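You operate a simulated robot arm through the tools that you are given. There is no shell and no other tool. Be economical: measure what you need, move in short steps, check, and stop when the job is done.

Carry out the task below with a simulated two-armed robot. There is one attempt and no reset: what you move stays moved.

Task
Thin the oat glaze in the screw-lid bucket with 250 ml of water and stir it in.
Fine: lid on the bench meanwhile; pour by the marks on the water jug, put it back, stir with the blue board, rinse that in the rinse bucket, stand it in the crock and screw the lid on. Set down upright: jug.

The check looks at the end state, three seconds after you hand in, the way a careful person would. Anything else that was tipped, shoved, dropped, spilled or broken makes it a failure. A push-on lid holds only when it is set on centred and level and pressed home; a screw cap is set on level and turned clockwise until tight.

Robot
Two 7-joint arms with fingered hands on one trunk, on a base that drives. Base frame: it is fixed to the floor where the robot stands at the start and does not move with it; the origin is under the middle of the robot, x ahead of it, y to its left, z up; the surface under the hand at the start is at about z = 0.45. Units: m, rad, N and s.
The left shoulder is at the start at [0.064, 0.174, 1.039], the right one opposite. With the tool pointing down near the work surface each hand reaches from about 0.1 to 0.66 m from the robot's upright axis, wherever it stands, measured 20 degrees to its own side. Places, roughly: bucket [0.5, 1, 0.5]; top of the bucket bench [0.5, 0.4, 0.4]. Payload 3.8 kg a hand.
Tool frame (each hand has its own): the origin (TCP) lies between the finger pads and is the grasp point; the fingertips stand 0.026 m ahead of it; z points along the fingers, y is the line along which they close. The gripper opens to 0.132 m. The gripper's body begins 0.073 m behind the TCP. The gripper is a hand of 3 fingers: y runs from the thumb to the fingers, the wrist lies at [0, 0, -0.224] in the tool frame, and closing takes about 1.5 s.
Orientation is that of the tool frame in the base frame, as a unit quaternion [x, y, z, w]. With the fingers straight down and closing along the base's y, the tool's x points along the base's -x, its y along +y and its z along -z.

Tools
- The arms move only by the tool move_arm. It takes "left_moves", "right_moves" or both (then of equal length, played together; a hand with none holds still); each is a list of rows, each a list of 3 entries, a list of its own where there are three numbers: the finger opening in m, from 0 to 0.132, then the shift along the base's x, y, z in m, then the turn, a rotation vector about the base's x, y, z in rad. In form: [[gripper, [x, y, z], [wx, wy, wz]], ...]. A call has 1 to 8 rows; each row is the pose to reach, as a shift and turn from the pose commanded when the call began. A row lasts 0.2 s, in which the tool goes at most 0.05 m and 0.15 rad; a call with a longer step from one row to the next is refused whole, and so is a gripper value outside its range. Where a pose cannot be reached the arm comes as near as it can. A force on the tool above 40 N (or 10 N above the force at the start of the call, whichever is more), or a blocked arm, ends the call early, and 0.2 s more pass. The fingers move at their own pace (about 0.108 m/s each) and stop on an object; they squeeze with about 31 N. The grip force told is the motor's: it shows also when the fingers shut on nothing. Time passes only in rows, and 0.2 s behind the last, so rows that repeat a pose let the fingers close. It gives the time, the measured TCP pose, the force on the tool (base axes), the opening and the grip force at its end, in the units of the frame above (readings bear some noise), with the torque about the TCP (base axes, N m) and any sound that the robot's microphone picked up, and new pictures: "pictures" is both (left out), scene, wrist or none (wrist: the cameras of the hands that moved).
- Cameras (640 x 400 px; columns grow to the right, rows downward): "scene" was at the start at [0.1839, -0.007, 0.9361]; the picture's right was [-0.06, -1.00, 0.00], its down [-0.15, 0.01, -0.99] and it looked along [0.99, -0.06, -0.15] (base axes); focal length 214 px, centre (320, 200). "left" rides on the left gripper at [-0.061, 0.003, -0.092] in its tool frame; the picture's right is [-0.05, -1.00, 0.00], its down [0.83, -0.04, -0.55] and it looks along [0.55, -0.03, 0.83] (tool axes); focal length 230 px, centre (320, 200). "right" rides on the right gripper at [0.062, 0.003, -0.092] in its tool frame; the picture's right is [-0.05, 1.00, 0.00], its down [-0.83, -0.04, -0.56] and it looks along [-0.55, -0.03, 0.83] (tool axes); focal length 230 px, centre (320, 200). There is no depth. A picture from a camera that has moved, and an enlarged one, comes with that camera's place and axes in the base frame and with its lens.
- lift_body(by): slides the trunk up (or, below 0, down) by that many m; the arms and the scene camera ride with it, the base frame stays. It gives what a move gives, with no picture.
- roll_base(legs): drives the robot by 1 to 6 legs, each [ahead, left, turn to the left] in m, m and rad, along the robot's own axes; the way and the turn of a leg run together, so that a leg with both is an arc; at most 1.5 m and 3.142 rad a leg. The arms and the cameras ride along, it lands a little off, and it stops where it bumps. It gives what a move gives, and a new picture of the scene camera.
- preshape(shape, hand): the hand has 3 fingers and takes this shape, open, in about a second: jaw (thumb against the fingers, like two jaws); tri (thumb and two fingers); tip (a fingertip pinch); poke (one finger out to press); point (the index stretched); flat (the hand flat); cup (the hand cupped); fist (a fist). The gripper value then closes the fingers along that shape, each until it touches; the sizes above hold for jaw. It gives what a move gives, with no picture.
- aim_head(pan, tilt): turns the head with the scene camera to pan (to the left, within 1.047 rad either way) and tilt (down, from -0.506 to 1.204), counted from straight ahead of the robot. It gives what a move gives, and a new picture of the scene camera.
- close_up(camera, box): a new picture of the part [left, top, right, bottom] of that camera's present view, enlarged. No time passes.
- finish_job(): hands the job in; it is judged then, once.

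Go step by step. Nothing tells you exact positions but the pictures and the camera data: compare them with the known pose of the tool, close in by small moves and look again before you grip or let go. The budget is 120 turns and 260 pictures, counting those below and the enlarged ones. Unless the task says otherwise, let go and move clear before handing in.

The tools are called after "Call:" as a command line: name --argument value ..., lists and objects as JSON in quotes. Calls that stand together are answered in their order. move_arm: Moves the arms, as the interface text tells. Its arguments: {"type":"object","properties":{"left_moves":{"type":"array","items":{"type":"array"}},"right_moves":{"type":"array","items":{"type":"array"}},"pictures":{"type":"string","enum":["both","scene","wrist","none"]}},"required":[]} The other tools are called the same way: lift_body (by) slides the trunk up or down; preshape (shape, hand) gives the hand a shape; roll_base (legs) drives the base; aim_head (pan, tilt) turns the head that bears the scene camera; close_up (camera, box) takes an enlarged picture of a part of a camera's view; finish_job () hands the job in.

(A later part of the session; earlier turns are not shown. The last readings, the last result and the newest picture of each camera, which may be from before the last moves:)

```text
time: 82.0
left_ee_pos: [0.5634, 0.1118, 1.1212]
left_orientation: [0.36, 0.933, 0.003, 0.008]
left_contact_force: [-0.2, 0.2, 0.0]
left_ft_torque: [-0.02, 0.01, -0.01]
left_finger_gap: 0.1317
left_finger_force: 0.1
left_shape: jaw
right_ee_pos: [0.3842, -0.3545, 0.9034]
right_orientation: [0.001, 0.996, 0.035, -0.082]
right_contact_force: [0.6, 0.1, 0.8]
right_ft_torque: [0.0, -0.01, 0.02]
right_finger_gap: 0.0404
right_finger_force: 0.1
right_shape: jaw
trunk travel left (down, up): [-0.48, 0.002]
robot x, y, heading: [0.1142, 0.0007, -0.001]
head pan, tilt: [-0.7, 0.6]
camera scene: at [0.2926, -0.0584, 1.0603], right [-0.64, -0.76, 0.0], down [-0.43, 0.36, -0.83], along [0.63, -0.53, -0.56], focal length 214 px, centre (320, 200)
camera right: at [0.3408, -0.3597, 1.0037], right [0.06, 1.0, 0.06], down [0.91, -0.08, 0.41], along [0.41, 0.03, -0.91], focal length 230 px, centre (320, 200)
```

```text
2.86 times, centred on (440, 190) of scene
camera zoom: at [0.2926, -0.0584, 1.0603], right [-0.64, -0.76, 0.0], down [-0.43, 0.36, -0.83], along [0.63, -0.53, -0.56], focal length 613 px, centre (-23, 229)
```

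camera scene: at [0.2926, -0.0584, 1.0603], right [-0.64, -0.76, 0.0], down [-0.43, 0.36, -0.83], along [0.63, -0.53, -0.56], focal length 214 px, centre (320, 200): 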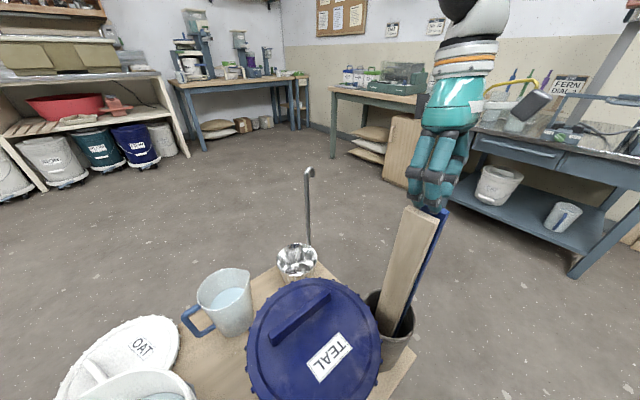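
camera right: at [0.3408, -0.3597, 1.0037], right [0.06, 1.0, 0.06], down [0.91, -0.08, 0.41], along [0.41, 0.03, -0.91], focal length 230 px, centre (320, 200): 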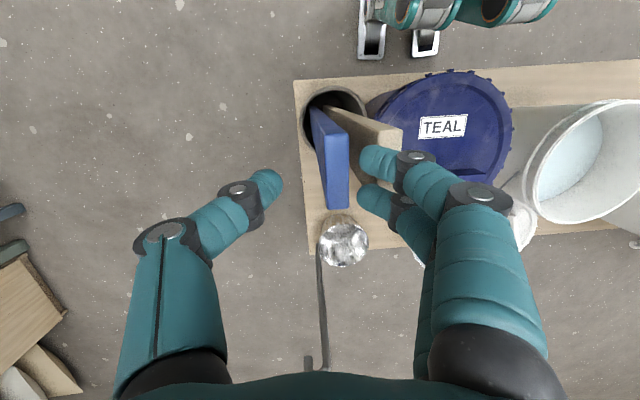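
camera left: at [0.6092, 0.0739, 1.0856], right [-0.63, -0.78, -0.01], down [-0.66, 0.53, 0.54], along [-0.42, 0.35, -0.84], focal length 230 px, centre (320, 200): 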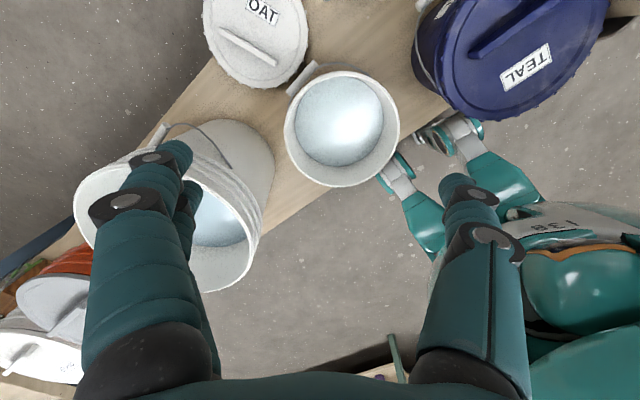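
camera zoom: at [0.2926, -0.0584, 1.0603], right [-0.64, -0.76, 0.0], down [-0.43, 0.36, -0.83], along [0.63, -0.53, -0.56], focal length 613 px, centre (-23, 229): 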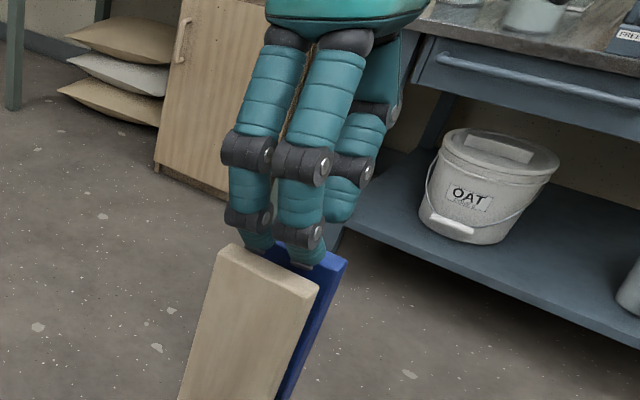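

Fingers line up: one side in the gap between the boards, the thumb outside. Descending with a 2 mm correction, then closing.

Call:
move_arm --right_moves '[[0.04, [-0.0025, -0.001, -0.015], [0, 0, 0]], [0.04, [-0.005, 0.0, -0.03], [0, 0, 0]], [0.04, [-0.0073, 0.001, -0.044], [0, 0, 0]]]'

Call:
close_up --camera "scene" --box '[360, 120, 520, 260]'

```text
time: 82.8
left_ee_pos: [0.5621, 0.1115, 1.1207]
left_orientation: [0.36, 0.933, 0.002, 0.008]
left_contact_force: [0.5, -0.7, -0.9]
left_ft_torque: [0.03, 0.0, -0.02]
left_finger_gap: 0.1322
left_finger_force: 0.1
left_shape: jaw
right_ee_pos: [0.3774, -0.3554, 0.8579]
right_orientation: [0.0, 0.996, 0.035, -0.082]
right_contact_force: [-0.4, -1.0, 0.3]
right_ft_torque: [0.02, -0.01, 0.01]
right_finger_gap: 0.0403
right_finger_force: 0.0
right_shape: jaw
trunk travel left (down, up): [-0.48, 0.002]
robot x, y, heading: [0.1154, -0.0006, -0.004]
head pan, tilt: [-0.7, 0.6]
camera scene: at [0.2926, -0.0585, 1.0603], right [-0.64, -0.76, 0.0], down [-0.43, 0.36, -0.83], along [0.63, -0.53, -0.56], focal length 214 px, centre (320, 200)
camera right: at [0.3332, -0.3599, 0.9595], right [0.06, 1.0, 0.06], down [0.91, -0.08, 0.41], along [0.41, 0.03, -0.91], focal length 230 px, centre (320, 200)
```

scene: 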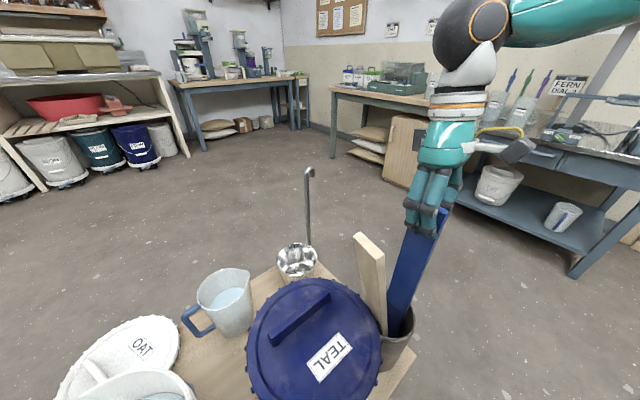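
right: 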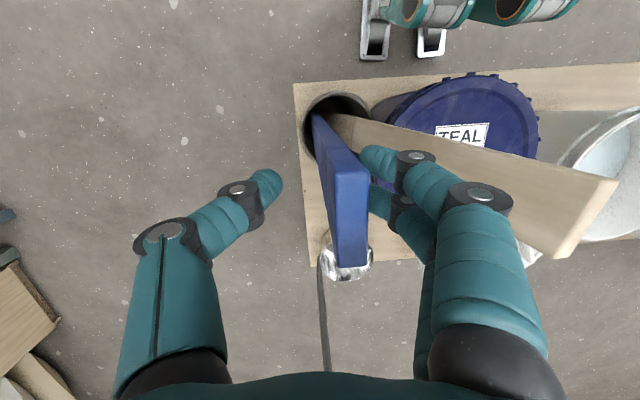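

```text
2.86 times, centred on (440, 190) of scene
camera zoom: at [0.2926, -0.0585, 1.0603], right [-0.64, -0.76, 0.0], down [-0.43, 0.36, -0.83], along [0.63, -0.53, -0.56], focal length 613 px, centre (-23, 229)
```

zoom: 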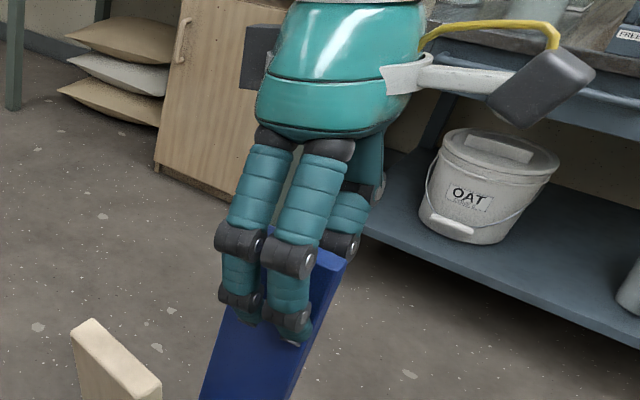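

The wooden board swung over to lean on the crock's other side, still standing in the crock. Closing on the blue board now.

Call:
move_arm --right_moves '[[0.02, [0, 0, 0], [0, 0, 0]], [0.0, [0, 0, 0], [0, 0, 0]], [0.0, [0, 0, 0], [0, 0, 0]], [0.0, [0, 0, 0], [0, 0, 0]]]'

```text
time: 83.8
left_ee_pos: [0.5638, 0.1109, 1.1218]
left_orientation: [0.359, 0.933, 0.002, 0.009]
left_contact_force: [-0.4, -0.1, 0.8]
left_ft_torque: [0.01, 0.0, -0.05]
left_finger_gap: 0.1322
left_finger_force: 0.1
left_shape: jaw
right_ee_pos: [0.3775, -0.3538, 0.8588]
right_orientation: [0.001, 0.996, 0.035, -0.082]
right_contact_force: [0.4, 0.6, -0.2]
right_ft_torque: [-0.01, 0.02, 0.03]
right_finger_gap: 0.0083
right_finger_force: 30.7
right_shape: jaw
trunk travel left (down, up): [-0.48, 0.002]
robot x, y, heading: [0.1145, -0.0015, 0.003]
head pan, tilt: [-0.7, 0.6]
camera scene: at [0.2926, -0.0585, 1.0603], right [-0.64, -0.76, 0.0], down [-0.43, 0.36, -0.82], along [0.63, -0.53, -0.57], focal length 214 px, centre (320, 200)
camera right: at [0.3333, -0.3598, 0.9596], right [0.06, 1.0, 0.06], down [0.91, -0.08, 0.41], along [0.41, 0.03, -0.91], focal length 230 px, centre (320, 200)
```

scene: 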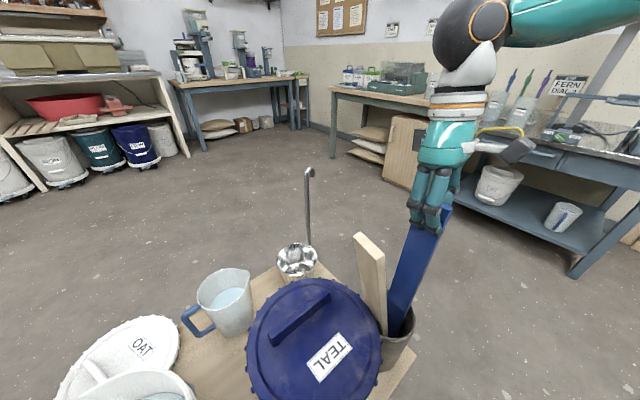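
right: 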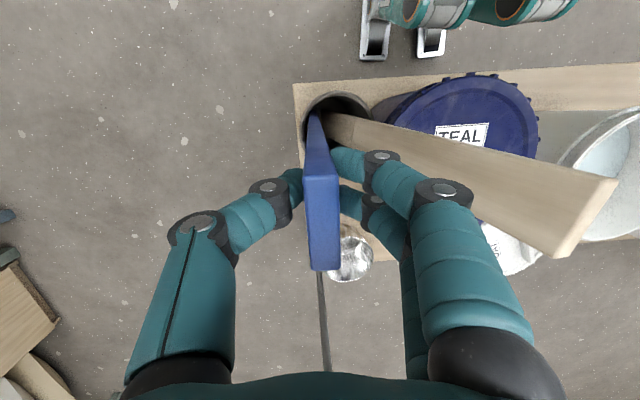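

The blue board is held and the wooden one is resting steadily. Lifting along the board's axis out of the crock.

Call:
move_arm --right_moves '[[0.0, [0.0025, -0.001, 0.015], [0, 0, 0]], [0.0, [0.007, -0.003, 0.045], [0, 0, 0]], [0.0, [0.0145, -0.006, 0.09], [0, 0, 0]], [0.0, [0.022, -0.009, 0.135], [0, 0, 0]], [0.0, [0.029, -0.012, 0.18], [0, 0, 0]], [0.0, [0.033, -0.012, 0.22], [0, -0.03, 0]], [0.0, [0.033, -0.012, 0.26], [-0.03, -0.1, 0]], [0.0, [0.033, -0.012, 0.3], [-0.07, -0.165, 0]]]'

```text
time: 85.7
left_ee_pos: [0.5625, 0.1117, 1.1202]
left_orientation: [0.36, 0.933, 0.003, 0.008]
left_contact_force: [0.0, -0.3, -0.5]
left_ft_torque: [0.0, -0.05, 0.01]
left_finger_gap: 0.1318
left_finger_force: 0.2
left_shape: jaw
right_ee_pos: [0.4107, -0.3662, 1.1609]
right_orientation: [0.0, 1.0, -0.001, 0.0]
right_contact_force: [-0.1, 0.2, -2.4]
right_ft_torque: [0.0, 0.05, -0.03]
right_finger_gap: 0.0081
right_finger_force: 31.1
right_shape: jaw
trunk travel left (down, up): [-0.48, 0.002]
robot x, y, heading: [0.1204, -0.0012, 0.002]
head pan, tilt: [-0.7, 0.6]
camera scene: at [0.2926, -0.0582, 1.0603], right [-0.64, -0.76, 0.0], down [-0.43, 0.36, -0.83], along [0.63, -0.53, -0.56], focal length 214 px, centre (320, 200)
camera right: at [0.3516, -0.3648, 1.2523], right [0.05, 1.0, 0.0], down [0.83, -0.05, 0.56], along [0.56, -0.03, -0.83], focal length 230 px, centre (320, 200)
```

scene: 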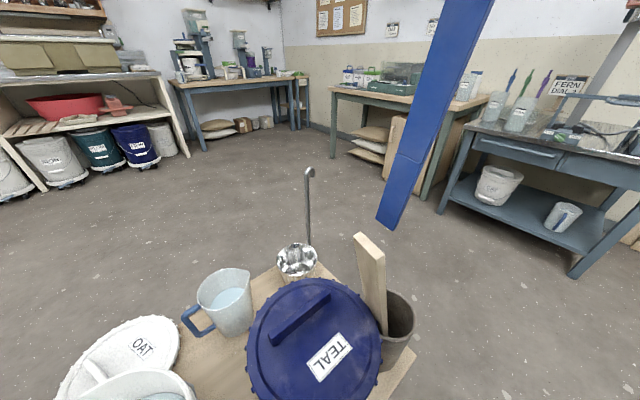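
right: 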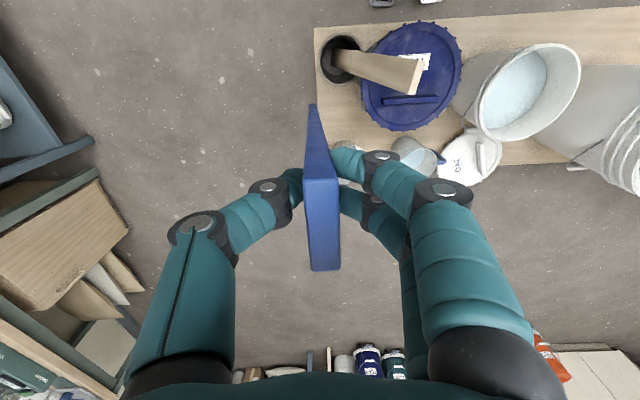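

The blue board is clear of the crock, with its lower end at about z = 0.76 swung slightly outward. I'll straighten it and carry it around the far side of the wooden board toward the oat bucket.

Call:
move_arm --right_moves '[[0.0, [0.03, 0, 0.01], [0.02, 0.05, 0]], [0.0, [0.06, 0, 0.02], [0.04, 0.1, 0]], [0.0, [0.09, 0.02, 0.03], [0.05, 0.13, 0]], [0.0, [0.12, 0.05, 0.03], [0.05, 0.13, 0]], [0.0, [0.13, 0.095, 0.03], [0.05, 0.13, 0]], [0.0, [0.13, 0.14, 0.03], [0.05, 0.13, 0]], [0.0, [0.13, 0.185, 0.03], [0.05, 0.13, 0]], [0.0, [0.13, 0.23, 0.03], [0.05, 0.13, 0]]]' --pictures "wrist"

Call:
aim_head --pan -0.1 --tilt 0.6

```text
time: 87.5
left_ee_pos: [0.5645, 0.1128, 1.1202]
left_orientation: [0.36, 0.933, 0.001, 0.009]
left_contact_force: [-0.9, -0.6, -0.4]
left_ft_torque: [0.01, -0.02, 0.01]
left_finger_gap: 0.1323
left_finger_force: 0.1
left_shape: jaw
right_ee_pos: [0.5397, -0.1342, 1.1913]
right_orientation: [0.002, 0.998, 0.025, -0.065]
right_contact_force: [-0.7, 0.0, -1.7]
right_ft_torque: [0.08, 0.03, 0.01]
right_finger_gap: 0.0083
right_finger_force: 31.3
right_shape: jaw
trunk travel left (down, up): [-0.48, 0.002]
robot x, y, heading: [0.117, 0.0003, -0.001]
head pan, tilt: [-0.7, 0.6]
camera right: at [0.493, -0.1373, 1.2909], right [0.06, 1.0, 0.04], down [0.89, -0.07, 0.44], along [0.44, 0.01, -0.9], focal length 230 px, centre (320, 200)
```

right: 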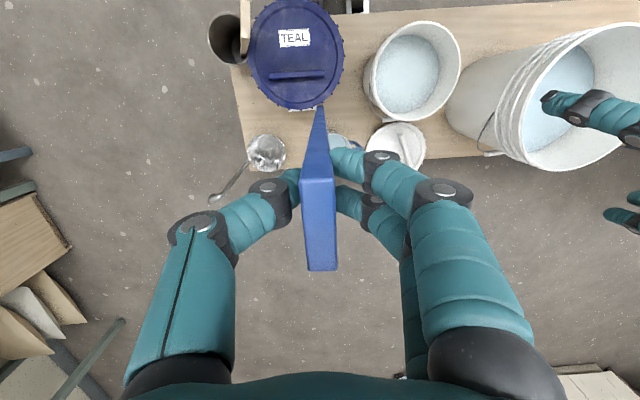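

```text
time: 88.5
left_ee_pos: [0.5637, 0.111, 1.1216]
left_orientation: [0.36, 0.933, 0.002, 0.008]
left_contact_force: [-0.4, -0.7, -1.0]
left_ft_torque: [-0.01, -0.01, -0.01]
left_finger_gap: 0.1324
left_finger_force: 0.1
left_shape: jaw
right_ee_pos: [0.5384, -0.1363, 1.1902]
right_orientation: [0.002, 0.998, 0.026, -0.064]
right_contact_force: [-0.9, -1.0, -2.7]
right_ft_torque: [0.02, 0.0, 0.02]
right_finger_gap: 0.0082
right_finger_force: 31.2
right_shape: jaw
trunk travel left (down, up): [-0.48, 0.002]
robot x, y, heading: [0.121, 0.0061, -0.002]
head pan, tilt: [-0.099, 0.6]
camera scene: at [0.313, -0.0103, 1.0603], right [-0.1, -0.99, 0.0], down [-0.56, 0.06, -0.82], along [0.82, -0.08, -0.57], focal length 214 px, centre (320, 200)
```

scene: 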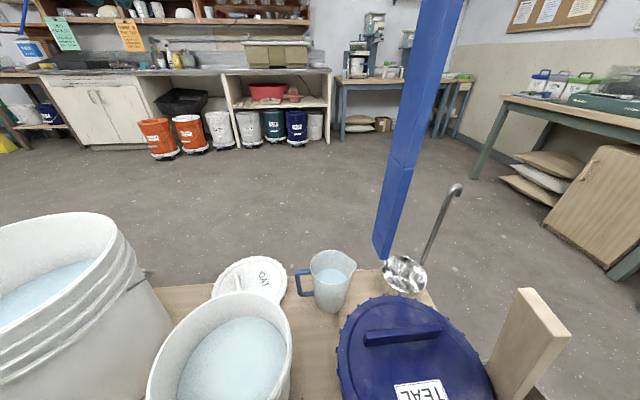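

The board hangs vertically with its tip about 0.40 m below the grip. The left hand is in the way above the oat bucket, so I'll move it off to the left first, then bring the board over.

Call:
move_arm --left_moves '[[0.132, [-0.015, 0.04, 0.0], [0, 0, 0.14]], [0.132, [-0.03, 0.08, 0.0], [0, 0, 0.28]], [0.132, [-0.045, 0.12, 0.0], [0, 0, 0.42]], [0.132, [-0.06, 0.16, 0.0], [0, 0, 0.56]], [0.132, [-0.075, 0.2, 0.0], [0, 0, 0.7]], [0.132, [-0.09, 0.24, 0.0], [0, 0, 0.73]], [0.132, [-0.105, 0.28, 0.0], [0, 0, 0.73]], [0.132, [-0.12, 0.32, 0.0], [0, 0, 0.73]]]' --pictures "none"

Call:
move_arm --right_moves '[[0.0, [-0.01, 0.04, 0.0], [0, 0, 0]], [0.0, [-0.02, 0.08, 0.0], [0, 0, 0]], [0.0, [-0.03, 0.12, 0.0], [0, 0, 0]], [0.0, [-0.04, 0.16, 0.0], [0, 0, 0]], [0.0, [-0.05, 0.2, 0.0], [0, 0, 0]], [0.0, [-0.055, 0.235, 0.0], [0, 0, 0]], [0.0, [-0.055, 0.258, 0.0], [0, 0, 0]], [0.0, [-0.055, 0.258, 0.0], [0, 0, 0]]]'

```text
time: 90.2
left_ee_pos: [0.4403, 0.4319, 1.1225]
left_orientation: [0.005, 1.0, 0.005, 0.009]
left_contact_force: [-0.3, 1.0, 0.3]
left_ft_torque: [0.0, 0.0, 0.01]
left_finger_gap: 0.1317
left_finger_force: 0.1
left_shape: jaw
right_ee_pos: [0.5385, -0.1367, 1.1919]
right_orientation: [0.001, 0.998, 0.025, -0.065]
right_contact_force: [-0.4, 0.7, -1.9]
right_ft_torque: [-0.02, 0.02, -0.01]
right_finger_gap: 0.0086
right_finger_force: 31.1
right_shape: jaw
trunk travel left (down, up): [-0.48, 0.002]
robot x, y, heading: [0.1162, 0.0007, 0.002]
head pan, tilt: [-0.099, 0.6]
```

```text
time: 92.0
left_ee_pos: [0.4418, 0.43, 1.1216]
left_orientation: [0.002, 1.0, 0.005, 0.007]
left_contact_force: [0.2, -0.2, 0.4]
left_ft_torque: [0.0, -0.01, 0.01]
left_finger_gap: 0.132
left_finger_force: 0.1
left_shape: jaw
right_ee_pos: [0.4867, 0.1194, 1.1891]
right_orientation: [0.002, 0.998, 0.025, -0.064]
right_contact_force: [-0.5, 1.0, -2.1]
right_ft_torque: [0.0, 0.04, 0.02]
right_finger_gap: 0.0085
right_finger_force: 31.2
right_shape: jaw
trunk travel left (down, up): [-0.48, 0.002]
robot x, y, heading: [0.1196, 0.0004, -0.002]
head pan, tilt: [-0.099, 0.6]
camera scene: at [0.3131, -0.0106, 1.0603], right [-0.1, -0.99, 0.0], down [-0.56, 0.06, -0.82], along [0.82, -0.08, -0.57], focal length 214 px, centre (320, 200)
camera right: at [0.4397, 0.117, 1.2898], right [0.06, 1.0, 0.04], down [0.89, -0.07, 0.44], along [0.44, 0.01, -0.9], focal length 230 px, centre (320, 200)
```

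scene: 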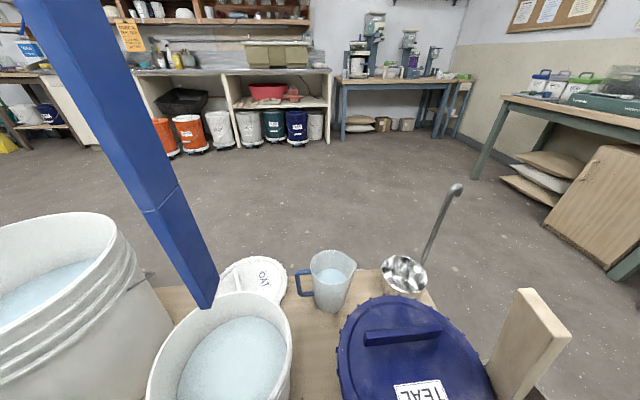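
right: 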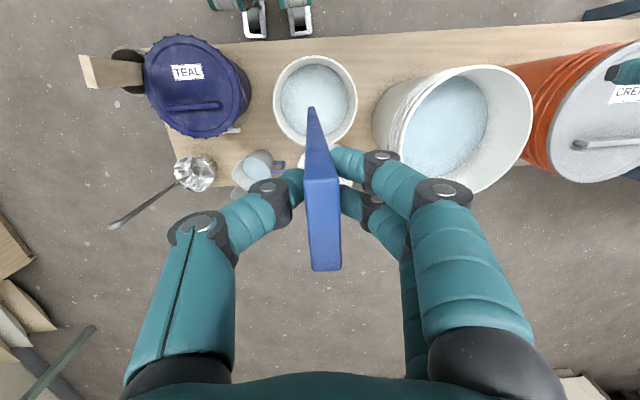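

The tip is over the oat bucket's centre. Lowering the board into the glaze.

Call:
move_arm --right_moves '[[0.0, [0, 0.005, -0.04], [0, 0, 0]], [0.0, [0, 0.01, -0.08], [0, 0, 0]], [0.0, [0, 0.01, -0.12], [0, 0, 0]], [0.0, [0, 0.01, -0.16], [0, 0, 0]], [0.0, [0, 0.01, -0.2], [0, 0, 0]]]'

```text
time: 93.2
left_ee_pos: [0.442, 0.4311, 1.1206]
left_orientation: [0.002, 1.0, 0.006, 0.007]
left_contact_force: [-0.5, 0.3, -1.0]
left_ft_torque: [-0.01, -0.01, -0.01]
left_finger_gap: 0.1321
left_finger_force: 0.0
left_shape: jaw
right_ee_pos: [0.4854, 0.1331, 0.9902]
right_orientation: [0.001, 0.998, 0.027, -0.064]
right_contact_force: [-0.3, -0.1, -2.9]
right_ft_torque: [-0.01, 0.05, 0.03]
right_finger_gap: 0.0085
right_finger_force: 30.7
right_shape: jaw
trunk travel left (down, up): [-0.48, 0.002]
robot x, y, heading: [0.1201, -0.0008, -0.004]
head pan, tilt: [-0.099, 0.6]
camera scene: at [0.3132, -0.0103, 1.0602], right [-0.1, -0.99, 0.0], down [-0.56, 0.06, -0.82], along [0.82, -0.08, -0.57], focal length 214 px, centre (320, 200)
camera right: at [0.4395, 0.1297, 1.0894], right [0.06, 1.0, 0.04], down [0.9, -0.07, 0.44], along [0.44, 0.01, -0.9], focal length 230 px, centre (320, 200)
```

scene: 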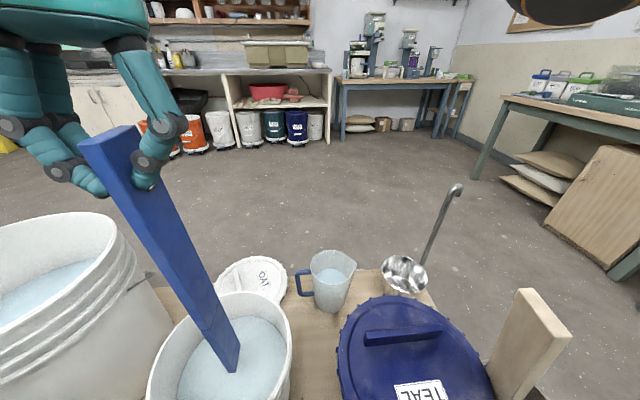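
right: 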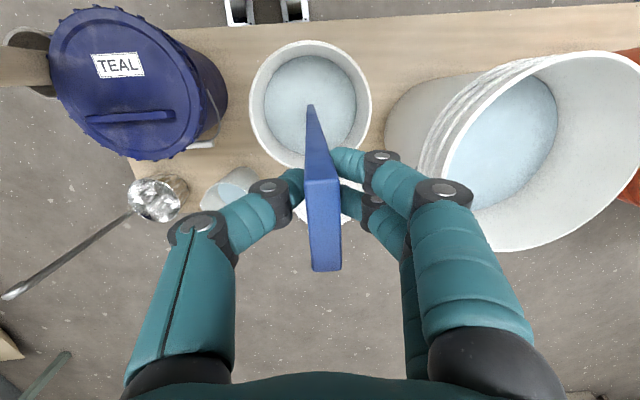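

The tip is at the glaze. Lowering further to near the bottom, watching the force.

Call:
move_arm --right_moves '[[0.0, [0, 0, -0.03], [0, 0, 0]], [0.0, [0, 0, -0.06], [0, 0, 0]], [0.0, [0, 0, -0.08], [0, 0, 0]], [0.0, [0, 0, -0.095], [0, 0, 0]]]'

```text
time: 94.2
left_ee_pos: [0.4425, 0.4317, 1.1213]
left_orientation: [0.002, 1.0, 0.006, 0.007]
left_contact_force: [0.2, 0.9, 0.2]
left_ft_torque: [-0.02, 0.03, -0.01]
left_finger_gap: 0.1319
left_finger_force: 0.0
left_shape: jaw
right_ee_pos: [0.4858, 0.1322, 0.8938]
right_orientation: [0.002, 0.998, 0.025, -0.064]
right_contact_force: [-0.9, 0.3, -2.1]
right_ft_torque: [-0.04, 0.05, -0.01]
right_finger_gap: 0.0083
right_finger_force: 31.0
right_shape: jaw
trunk travel left (down, up): [-0.48, 0.002]
robot x, y, heading: [0.1142, -0.0025, 0.003]
head pan, tilt: [-0.099, 0.6]
camera scene: at [0.3131, -0.0102, 1.0603], right [-0.1, -0.99, 0.0], down [-0.56, 0.06, -0.82], along [0.82, -0.08, -0.57], focal length 214 px, centre (320, 200)
camera right: at [0.4391, 0.1296, 0.9946], right [0.06, 1.0, 0.04], down [0.89, -0.07, 0.44], along [0.44, 0.01, -0.9], focal length 230 px, centre (320, 200)
```

scene: 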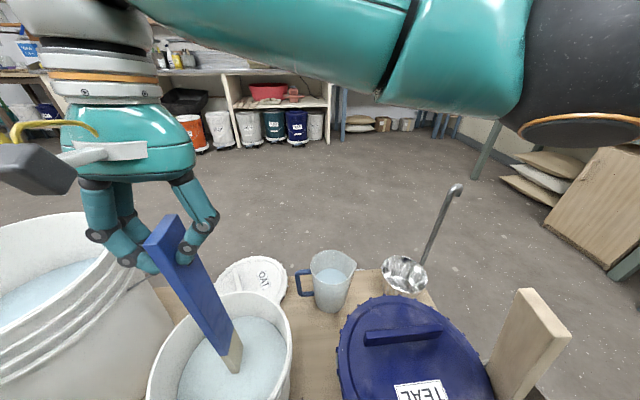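
right: 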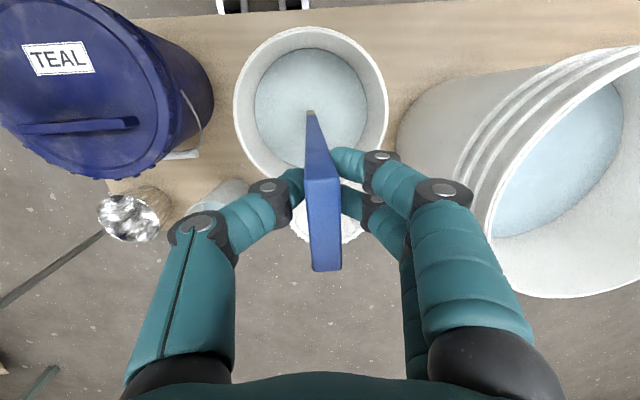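

The board is about 9 cm deep in the glaze with no contact. Stirring in circles of about 3 cm radius.

Call:
move_arm --right_moves '[[0.0, [0.03, 0, 0], [0, 0, 0]], [0.0, [0.021, 0.021, 0], [0, 0, 0]], [0.0, [0, 0.03, 0], [0, 0, 0]], [0.0, [-0.021, 0.021, 0], [0, 0, 0]], [0.0, [-0.03, 0, 0], [0, 0, 0]], [0.0, [-0.021, -0.021, 0], [0, 0, 0]], [0.0, [0, -0.03, 0], [0, 0, 0]], [0.0, [0.021, -0.021, 0], [0, 0, 0]]]' --pictures "scene"

Call:
move_arm --right_moves '[[0.0, [0.009, 0.021, 0], [0, 0, 0]], [0.0, [0, 0.042, 0], [0, 0, 0]], [0.0, [-0.021, 0.051, 0], [0, 0, 0]], [0.0, [-0.042, 0.042, 0], [0, 0, 0]], [0.0, [-0.051, 0.021, 0], [0, 0, 0]], [0.0, [-0.042, 0, 0], [0, 0, 0]], [0.0, [-0.021, -0.009, 0], [0, 0, 0]], [0.0, [0, 0, 0], [0, 0, 0]]]' --pictures "none"

Call:
move_arm --right_moves '[[0.0, [0.009, 0.021, 0], [0, 0, 0]], [0.0, [0, 0.042, 0], [0, 0, 0]], [0.0, [-0.021, 0.051, 0], [0, 0, 0]], [0.0, [-0.042, 0.042, 0], [0, 0, 0]], [0.0, [-0.051, 0.021, 0], [0, 0, 0]], [0.0, [-0.042, 0, 0], [0, 0, 0]], [0.0, [-0.021, -0.009, 0], [0, 0, 0]], [0.0, [0, 0, 0], [0, 0, 0]]]' --pictures "both"

```text
time: 96.0
left_ee_pos: [0.4417, 0.4317, 1.1205]
left_orientation: [0.002, 1.0, 0.004, 0.006]
left_contact_force: [0.2, -0.2, 0.2]
left_ft_torque: [0.01, 0.03, 0.01]
left_finger_gap: 0.1321
left_finger_force: 0.1
left_shape: jaw
right_ee_pos: [0.5072, 0.1103, 0.893]
right_orientation: [0.001, 0.998, 0.025, -0.065]
right_contact_force: [-0.3, 0.2, -2.8]
right_ft_torque: [0.0, 0.02, 0.04]
right_finger_gap: 0.0084
right_finger_force: 31.4
right_shape: jaw
trunk travel left (down, up): [-0.48, 0.002]
robot x, y, heading: [0.1177, -0.0017, 0.001]
head pan, tilt: [-0.099, 0.6]
camera scene: at [0.3132, -0.0097, 1.0603], right [-0.1, -0.99, 0.0], down [-0.56, 0.06, -0.82], along [0.82, -0.08, -0.57], focal length 214 px, centre (320, 200)
```

scene: 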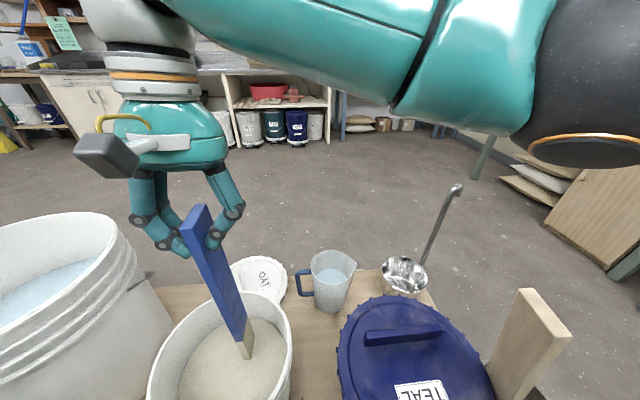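

```text
time: 97.8
left_ee_pos: [0.4411, 0.4316, 1.1213]
left_orientation: [0.003, 1.0, 0.005, 0.007]
left_contact_force: [0.4, 0.0, -0.7]
left_ft_torque: [0.01, -0.01, 0.02]
left_finger_gap: 0.1321
left_finger_force: 0.0
left_shape: jaw
right_ee_pos: [0.5071, 0.1107, 0.8939]
right_orientation: [0.002, 0.998, 0.025, -0.065]
right_contact_force: [-0.1, -0.5, -2.8]
right_ft_torque: [0.02, 0.0, 0.02]
right_finger_gap: 0.0084
right_finger_force: 30.5
right_shape: jaw
trunk travel left (down, up): [-0.48, 0.002]
robot x, y, heading: [0.1162, 0.0004, 0.001]
head pan, tilt: [-0.099, 0.6]
```

```text
time: 99.7
left_ee_pos: [0.4414, 0.4323, 1.1212]
left_orientation: [0.002, 1.0, 0.005, 0.007]
left_contact_force: [-0.7, -0.5, 0.2]
left_ft_torque: [-0.01, 0.01, 0.0]
left_finger_gap: 0.1323
left_finger_force: 0.1
left_shape: jaw
right_ee_pos: [0.5066, 0.1101, 0.8943]
right_orientation: [0.001, 0.998, 0.025, -0.065]
right_contact_force: [0.3, -0.1, -2.9]
right_ft_torque: [0.03, 0.01, 0.01]
right_finger_gap: 0.0084
right_finger_force: 31.4
right_shape: jaw
trunk travel left (down, up): [-0.48, 0.002]
robot x, y, heading: [0.1159, 0.0011, -0.0]
head pan, tilt: [-0.099, 0.6]
camera scene: at [0.3132, -0.0098, 1.0603], right [-0.1, -0.99, 0.0], down [-0.56, 0.06, -0.82], along [0.82, -0.08, -0.57], focal length 214 px, centre (320, 200)
camera right: at [0.4605, 0.1073, 0.9942], right [0.06, 1.0, 0.04], down [0.9, -0.07, 0.44], along [0.44, 0.01, -0.9], focal length 230 px, centre (320, 200)
```

scene: 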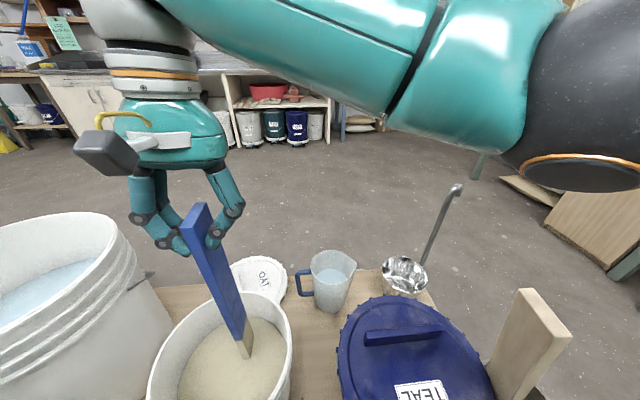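
right: 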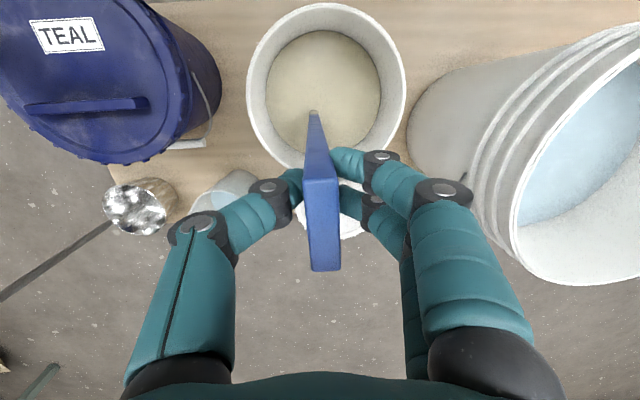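

The glaze has turned an even oat colour. Two more rounds, slightly deeper, to finish the mixing.

Call:
move_arm --right_moves '[[0.0, [0.009, 0.021, -0.005], [0, 0, 0]], [0.0, [0, 0.042, -0.01], [0, 0, 0]], [0.0, [-0.021, 0.051, -0.01], [0, 0, 0]], [0.0, [-0.042, 0.042, -0.01], [0, 0, 0]], [0.0, [-0.051, 0.021, -0.01], [0, 0, 0]], [0.0, [-0.042, 0, -0.01], [0, 0, 0]], [0.0, [-0.021, -0.009, -0.01], [0, 0, 0]], [0.0, [0, 0, -0.01], [0, 0, 0]]]' --pictures "none"

Call:
move_arm --right_moves '[[0.0, [0.009, 0.021, 0], [0, 0, 0]], [0.0, [0, 0.042, 0], [0, 0, 0]], [0.0, [-0.021, 0.051, 0], [0, 0, 0]], [0.0, [-0.042, 0.042, 0], [0, 0, 0]], [0.0, [-0.051, 0.021, 0], [0, 0, 0]], [0.0, [-0.042, 0, 0], [0, 0, 0]], [0.0, [-0.021, -0.009, 0], [0, 0, 0]], [0.0, [-0.021, 0.021, 0], [0, 0, 0]]]' --pictures "none"

Call:
move_arm --right_moves '[[0.0, [0, 0, 0.03], [0, 0, 0]], [0.0, [0, 0, 0.06], [0, 0, 0]], [0.0, [0, 0, 0.09], [0, 0, 0]], [0.0, [0, 0, 0.12], [0, 0, 0]], [0.0, [0, 0, 0.14], [0, 0, 0]], [0.0, [0, 0, 0.14], [0, 0, 0]], [0.0, [0, 0, 0.14], [0, 0, 0]], [0.0, [0, 0, 0.14], [0, 0, 0]]]' --pictures "both"

```text
time: 101.5
left_ee_pos: [0.4406, 0.4319, 1.1205]
left_orientation: [0.002, 1.0, 0.004, 0.007]
left_contact_force: [-0.5, 0.1, -1.1]
left_ft_torque: [-0.02, -0.01, 0.01]
left_finger_gap: 0.132
left_finger_force: 0.1
left_shape: jaw
right_ee_pos: [0.5073, 0.1094, 0.882]
right_orientation: [0.002, 0.998, 0.025, -0.064]
right_contact_force: [-0.2, -1.2, -2.7]
right_ft_torque: [0.03, 0.04, -0.01]
right_finger_gap: 0.0083
right_finger_force: 30.5
right_shape: jaw
trunk travel left (down, up): [-0.48, 0.002]
robot x, y, heading: [0.1179, 0.0018, 0.0]
head pan, tilt: [-0.099, 0.6]
```

```text
time: 103.2
left_ee_pos: [0.4407, 0.4334, 1.12]
left_orientation: [0.003, 1.0, 0.004, 0.008]
left_contact_force: [0.0, 0.3, 0.0]
left_ft_torque: [-0.02, 0.0, 0.02]
left_finger_gap: 0.1318
left_finger_force: 0.0
left_shape: jaw
right_ee_pos: [0.486, 0.1326, 0.885]
right_orientation: [0.001, 0.998, 0.026, -0.065]
right_contact_force: [0.5, 1.8, -2.5]
right_ft_torque: [0.06, 0.07, -0.03]
right_finger_gap: 0.0084
right_finger_force: 31.2
right_shape: jaw
trunk travel left (down, up): [-0.48, 0.002]
robot x, y, heading: [0.1155, 0.0003, 0.001]
head pan, tilt: [-0.099, 0.6]
```

```text
time: 105.0
left_ee_pos: [0.4412, 0.4317, 1.1209]
left_orientation: [0.003, 1.0, 0.005, 0.007]
left_contact_force: [0.5, 0.2, 0.7]
left_ft_torque: [-0.02, -0.03, -0.04]
left_finger_gap: 0.1318
left_finger_force: 0.0
left_shape: jaw
right_ee_pos: [0.4838, 0.1303, 1.0252]
right_orientation: [0.002, 0.998, 0.026, -0.065]
right_contact_force: [0.0, -0.3, -3.3]
right_ft_torque: [0.01, 0.02, -0.01]
right_finger_gap: 0.0083
right_finger_force: 30.8
right_shape: jaw
trunk travel left (down, up): [-0.48, 0.002]
robot x, y, heading: [0.1147, -0.003, 0.005]
head pan, tilt: [-0.099, 0.6]
camera scene: at [0.313, -0.0102, 1.0603], right [-0.1, -0.99, 0.0], down [-0.56, 0.06, -0.82], along [0.82, -0.08, -0.57], focal length 214 px, centre (320, 200)
camera right: at [0.438, 0.128, 1.1242], right [0.06, 1.0, 0.04], down [0.89, -0.07, 0.44], along [0.44, 0.01, -0.9], focal length 230 px, centre (320, 200)
```

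scene: 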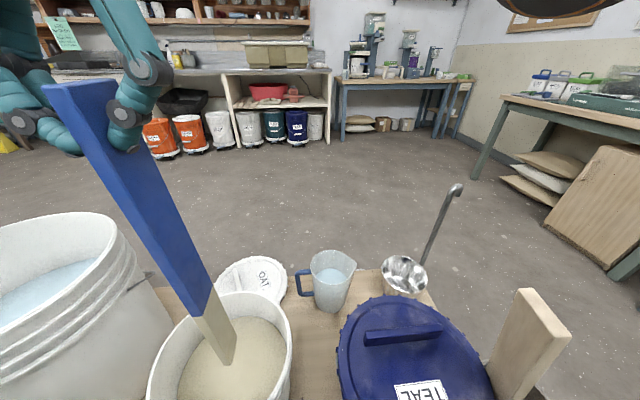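
right: 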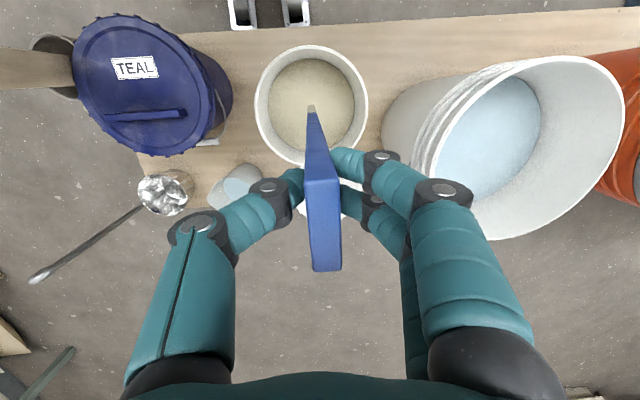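

The lower part of the board is coated. The rinse bucket's rim is near (0.53, 0.41) at z of about 0.80, so I'll raise the board well above it and then drive the base left.

Call:
move_arm --right_moves '[[0.0, [0.0, 0, 0.01], [0, 0, 0]], [0.0, [0, 0, 0.01], [0, 0, 0]], [0.0, [0, 0, 0.05], [0, 0, 0]], [0.0, [0, 0, 0.09], [0, 0, 0]], [0.0, [0, 0, 0.13], [0, 0, 0]], [0.0, [0, 0, 0.17], [0, 0, 0]], [0.0, [0, 0, 0.21], [0, 0, 0]], [0.0, [0, 0, 0.235], [0, 0, 0]]]' --pictures "wrist"

Call:
close_up --camera "scene" --box '[0, 150, 400, 400]'

```text
time: 106.8
left_ee_pos: [0.4418, 0.4314, 1.1205]
left_orientation: [0.002, 1.0, 0.005, 0.008]
left_contact_force: [-0.6, 0.4, -0.3]
left_ft_torque: [0.01, 0.03, 0.0]
left_finger_gap: 0.1321
left_finger_force: 0.1
left_shape: jaw
right_ee_pos: [0.4845, 0.1312, 1.2596]
right_orientation: [0.001, 0.998, 0.026, -0.064]
right_contact_force: [0.4, 0.1, -2.5]
right_ft_torque: [0.02, 0.03, -0.05]
right_finger_gap: 0.0085
right_finger_force: 30.6
right_shape: jaw
trunk travel left (down, up): [-0.48, 0.002]
robot x, y, heading: [0.1196, 0.0014, 0.005]
head pan, tilt: [-0.099, 0.6]
camera right: at [0.4378, 0.1289, 1.3592], right [0.06, 1.0, 0.04], down [0.89, -0.07, 0.44], along [0.44, 0.01, -0.9], focal length 230 px, centre (320, 200)
```

right: 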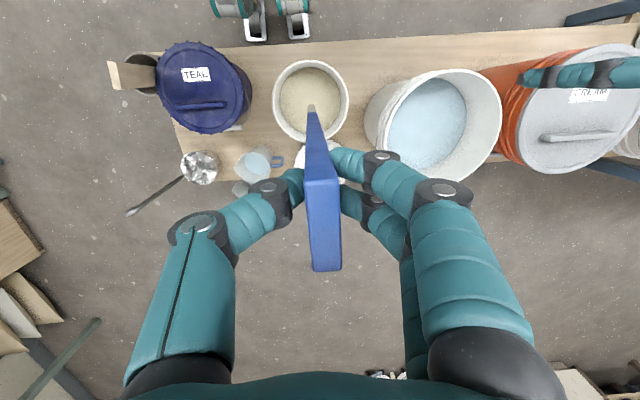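

```text
1.60 times, centred on (200, 275) of scene
camera zoom: at [0.3127, -0.01, 1.0604], right [-0.1, -0.99, 0.0], down [-0.56, 0.06, -0.83], along [0.82, -0.08, -0.56], focal length 343 px, centre (512, 80)
```

zoom: 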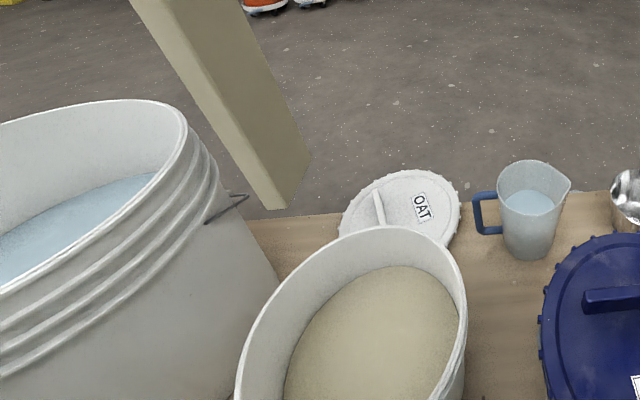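

Tip is at about z = 0.86, above the rinse rim. Driving the base 0.30 m left.

Call:
roll_base --legs '[[0, 0.3, 0]]'

Call:
close_up --camera "right" --box '[0, 0, 640, 400]'

```text
time: 110.1
left_ee_pos: [0.4401, 0.7322, 1.1209]
left_orientation: [0.002, 1.0, 0.004, 0.007]
left_contact_force: [-0.3, -0.5, -0.3]
left_ft_torque: [-0.01, -0.01, 0.01]
left_finger_gap: 0.132
left_finger_force: 0.1
left_shape: jaw
right_ee_pos: [0.4845, 0.432, 1.2591]
right_orientation: [0.001, 0.998, 0.026, -0.065]
right_contact_force: [1.1, 0.3, -2.5]
right_ft_torque: [-0.01, 0.02, -0.01]
right_finger_gap: 0.0086
right_finger_force: 30.7
right_shape: jaw
trunk travel left (down, up): [-0.48, 0.002]
robot x, y, heading: [0.1142, 0.3034, 0.004]
head pan, tilt: [-0.099, 0.6]
camera scene: at [0.313, 0.2907, 1.0603], right [-0.1, -1.0, 0.0], down [-0.56, 0.06, -0.83], along [0.82, -0.08, -0.57], focal length 214 px, centre (320, 200)
```

scene: 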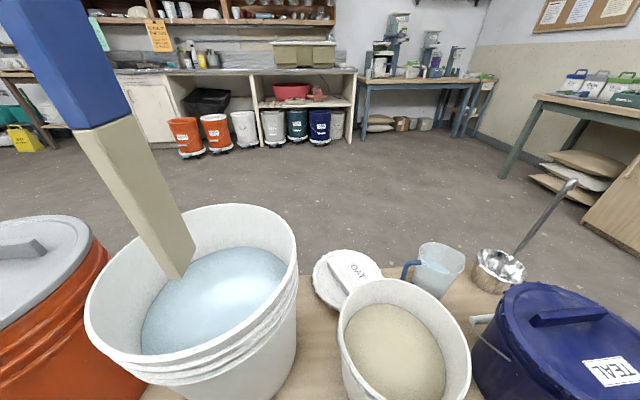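

```text
1.00 times, centred on (320, 200) of right (not enlarged: the box is as wide or as high as the picture)
camera zoom: at [0.4381, 0.4299, 1.3585], right [0.06, 1.0, 0.04], down [0.9, -0.07, 0.44], along [0.44, 0.01, -0.9], focal length 230 px, centre (320, 200)
```

zoom: 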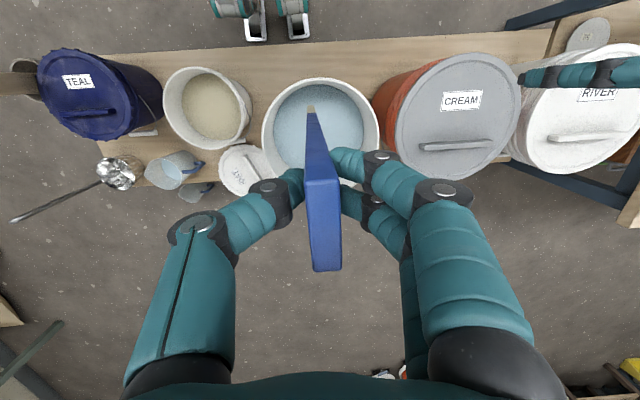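

The rinse bucket centre is at about (0.52, 0.448); the tip needs +4.5 cm in x and +1.5 cm in y. Moving over it and lowering the coated end into the water.

Call:
move_arm --right_moves '[[0.0, [0.022, 0.008, 0], [0, 0, 0]], [0.0, [0.045, 0.015, 0], [0, 0, 0]], [0.0, [0.045, 0.015, -0.04], [0, 0, 0]], [0.0, [0.045, 0.015, -0.08], [0, 0, 0]], [0.0, [0.045, 0.015, -0.12], [0, 0, 0]], [0.0, [0.045, 0.015, -0.16], [0, 0, 0]], [0.0, [0.045, 0.015, -0.2], [0, 0, 0]]]'

```text
time: 111.7
left_ee_pos: [0.4416, 0.7325, 1.121]
left_orientation: [0.002, 1.0, 0.006, 0.007]
left_contact_force: [0.3, 0.6, 0.3]
left_ft_torque: [0.01, -0.02, 0.01]
left_finger_gap: 0.1323
left_finger_force: 0.1
left_shape: jaw
right_ee_pos: [0.531, 0.4468, 1.0567]
right_orientation: [0.001, 0.997, 0.025, -0.067]
right_contact_force: [-0.2, 0.4, -4.3]
right_ft_torque: [-0.03, 0.04, -0.02]
right_finger_gap: 0.0084
right_finger_force: 30.9
right_shape: jaw
trunk travel left (down, up): [-0.48, 0.002]
robot x, y, heading: [0.1136, 0.3005, 0.002]
head pan, tilt: [-0.099, 0.6]
camera scene: at [0.3132, 0.2908, 1.0602], right [-0.1, -1.0, 0.0], down [-0.56, 0.06, -0.82], along [0.82, -0.08, -0.57], focal length 214 px, centre (320, 200)
camera right: at [0.4845, 0.4439, 1.1566], right [0.06, 1.0, 0.04], down [0.9, -0.07, 0.44], along [0.44, 0.01, -0.9], focal length 230 px, centre (320, 200)
```

scene: 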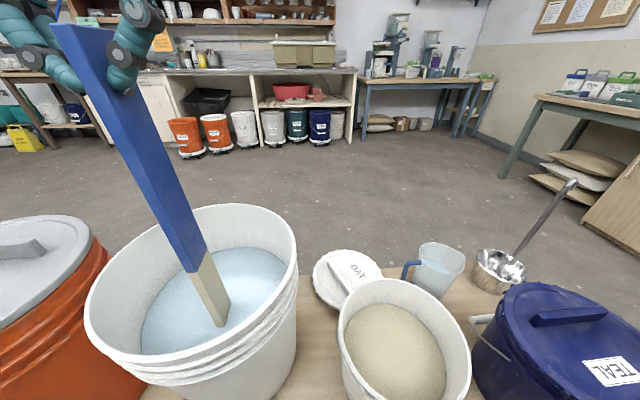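
right: 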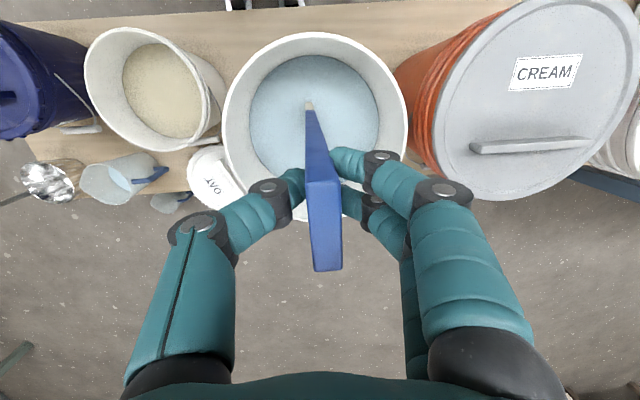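

Centred in the bucket. Lowering the coated length fully under and swishing.

Call:
move_arm --right_moves '[[0.0, [0, 0, -0.04], [0, 0, 0]], [0.0, [0, 0, -0.08], [0, 0, 0]], [0.0, [0, 0, -0.12], [0, 0, 0]], [0.0, [0, 0, -0.14], [0, 0, 0]], [0.0, [0.03, 0, -0.14], [0, 0, 0]], [0.0, [0.0, 0.03, -0.14], [0, 0, 0]], [0.0, [-0.03, 0, -0.14], [0, 0, 0]], [0.0, [0, -0.03, -0.14], [0, 0, 0]]]' --pictures "scene"

Call:
move_arm --right_moves '[[0.0, [0.03, 0.03, 0], [0, 0, 0]], [0.0, [0.0, 0.06, 0], [0, 0, 0]], [0.0, [-0.03, 0.03, 0], [0, 0, 0]], [0.0, [0, 0, 0], [0, 0, 0]], [0.0, [0.03, 0.03, 0], [0, 0, 0]], [0.0, [0.0, 0.06, 0], [0, 0, 0]], [0.0, [-0.03, 0.03, 0], [0, 0, 0]], [0.0, [0, 0, 0], [0, 0, 0]]]' --pictures "none"

Call:
move_arm --right_moves '[[0.0, [0.03, 0.03, 0], [0, 0, 0]], [0.0, [0.0, 0.06, 0], [0, 0, 0]], [0.0, [-0.03, 0.03, 0], [0, 0, 0]], [0.0, [0, 0.03, 0], [0, 0, 0]], [0.0, [0.0, 0.03, 0.045], [0, 0, 0]], [0.0, [0.0, 0.03, 0.09], [0, 0, 0]], [0.0, [0, 0.03, 0.135], [0, 0, 0]], [0.0, [0, 0.03, 0.18], [0, 0, 0]]]' --pictures "both"

```text
time: 113.5
left_ee_pos: [0.4414, 0.733, 1.1222]
left_orientation: [0.002, 1.0, 0.005, 0.007]
left_contact_force: [0.3, -0.6, 0.0]
left_ft_torque: [-0.02, -0.01, 0.01]
left_finger_gap: 0.1322
left_finger_force: 0.2
left_shape: jaw
right_ee_pos: [0.5311, 0.4171, 0.9172]
right_orientation: [0.0, 0.998, 0.025, -0.065]
right_contact_force: [0.1, 0.4, -2.8]
right_ft_torque: [-0.01, -0.06, 0.02]
right_finger_gap: 0.0083
right_finger_force: 31.2
right_shape: jaw
trunk travel left (down, up): [-0.48, 0.002]
robot x, y, heading: [0.1157, 0.2984, 0.001]
head pan, tilt: [-0.099, 0.6]
camera scene: at [0.3137, 0.2907, 1.0602], right [-0.1, -1.0, 0.0], down [-0.56, 0.06, -0.82], along [0.82, -0.08, -0.57], focal length 214 px, centre (320, 200)
```

scene: 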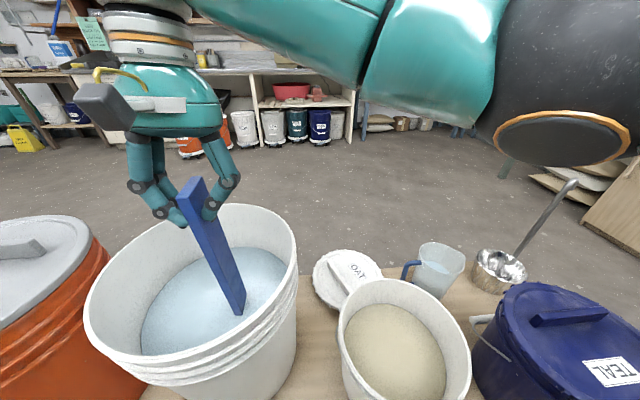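

```text
time: 115.3
left_ee_pos: [0.441, 0.7323, 1.1206]
left_orientation: [0.002, 1.0, 0.005, 0.007]
left_contact_force: [-0.1, 0.1, 0.1]
left_ft_torque: [0.02, 0.03, 0.01]
left_finger_gap: 0.1321
left_finger_force: 0.1
left_shape: jaw
right_ee_pos: [0.5302, 0.4175, 0.9173]
right_orientation: [0.0, 0.998, 0.025, -0.064]
right_contact_force: [0.7, -0.7, -1.9]
right_ft_torque: [-0.08, -0.04, 0.01]
right_finger_gap: 0.0084
right_finger_force: 30.7
right_shape: jaw
trunk travel left (down, up): [-0.48, 0.002]
robot x, y, heading: [0.114, 0.3009, 0.003]
head pan, tilt: [-0.099, 0.6]
```

```text
time: 117.1
left_ee_pos: [0.4394, 0.733, 1.1214]
left_orientation: [0.002, 1.0, 0.005, 0.008]
left_contact_force: [0.2, 0.0, -0.3]
left_ft_torque: [0.0, 0.0, -0.01]
left_finger_gap: 0.1324
left_finger_force: 0.0
left_shape: jaw
right_ee_pos: [0.5305, 0.4469, 1.0979]
right_orientation: [0.001, 0.998, 0.026, -0.063]
right_contact_force: [-0.7, -0.1, -2.6]
right_ft_torque: [-0.01, 0.0, -0.01]
right_finger_gap: 0.0083
right_finger_force: 31.4
right_shape: jaw
trunk travel left (down, up): [-0.48, 0.002]
robot x, y, heading: [0.1204, 0.3014, 0.001]
head pan, tilt: [-0.099, 0.6]
camera scene: at [0.3125, 0.2907, 1.0605], right [-0.1, -1.0, 0.0], down [-0.56, 0.06, -0.83], along [0.82, -0.08, -0.56], focal length 214 px, centre (320, 200)
camera right: at [0.4837, 0.4443, 1.1979], right [0.06, 1.0, 0.04], down [0.89, -0.07, 0.44], along [0.44, 0.01, -0.9], focal length 230 px, centre (320, 200)
```

scene: 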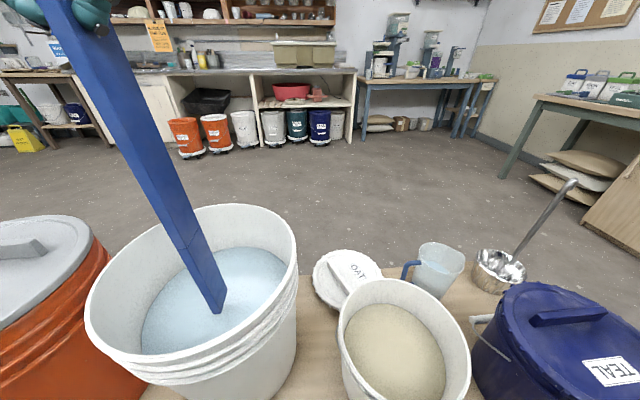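
right: 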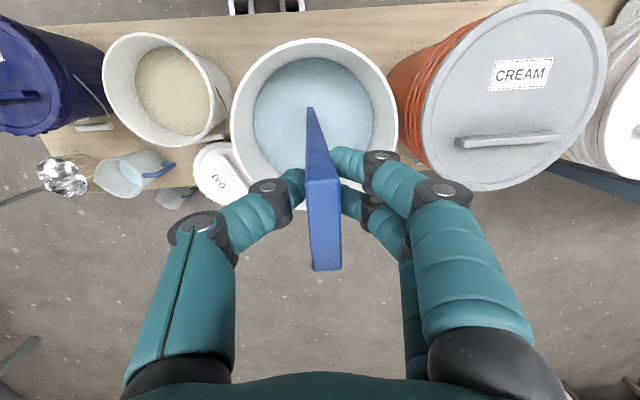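

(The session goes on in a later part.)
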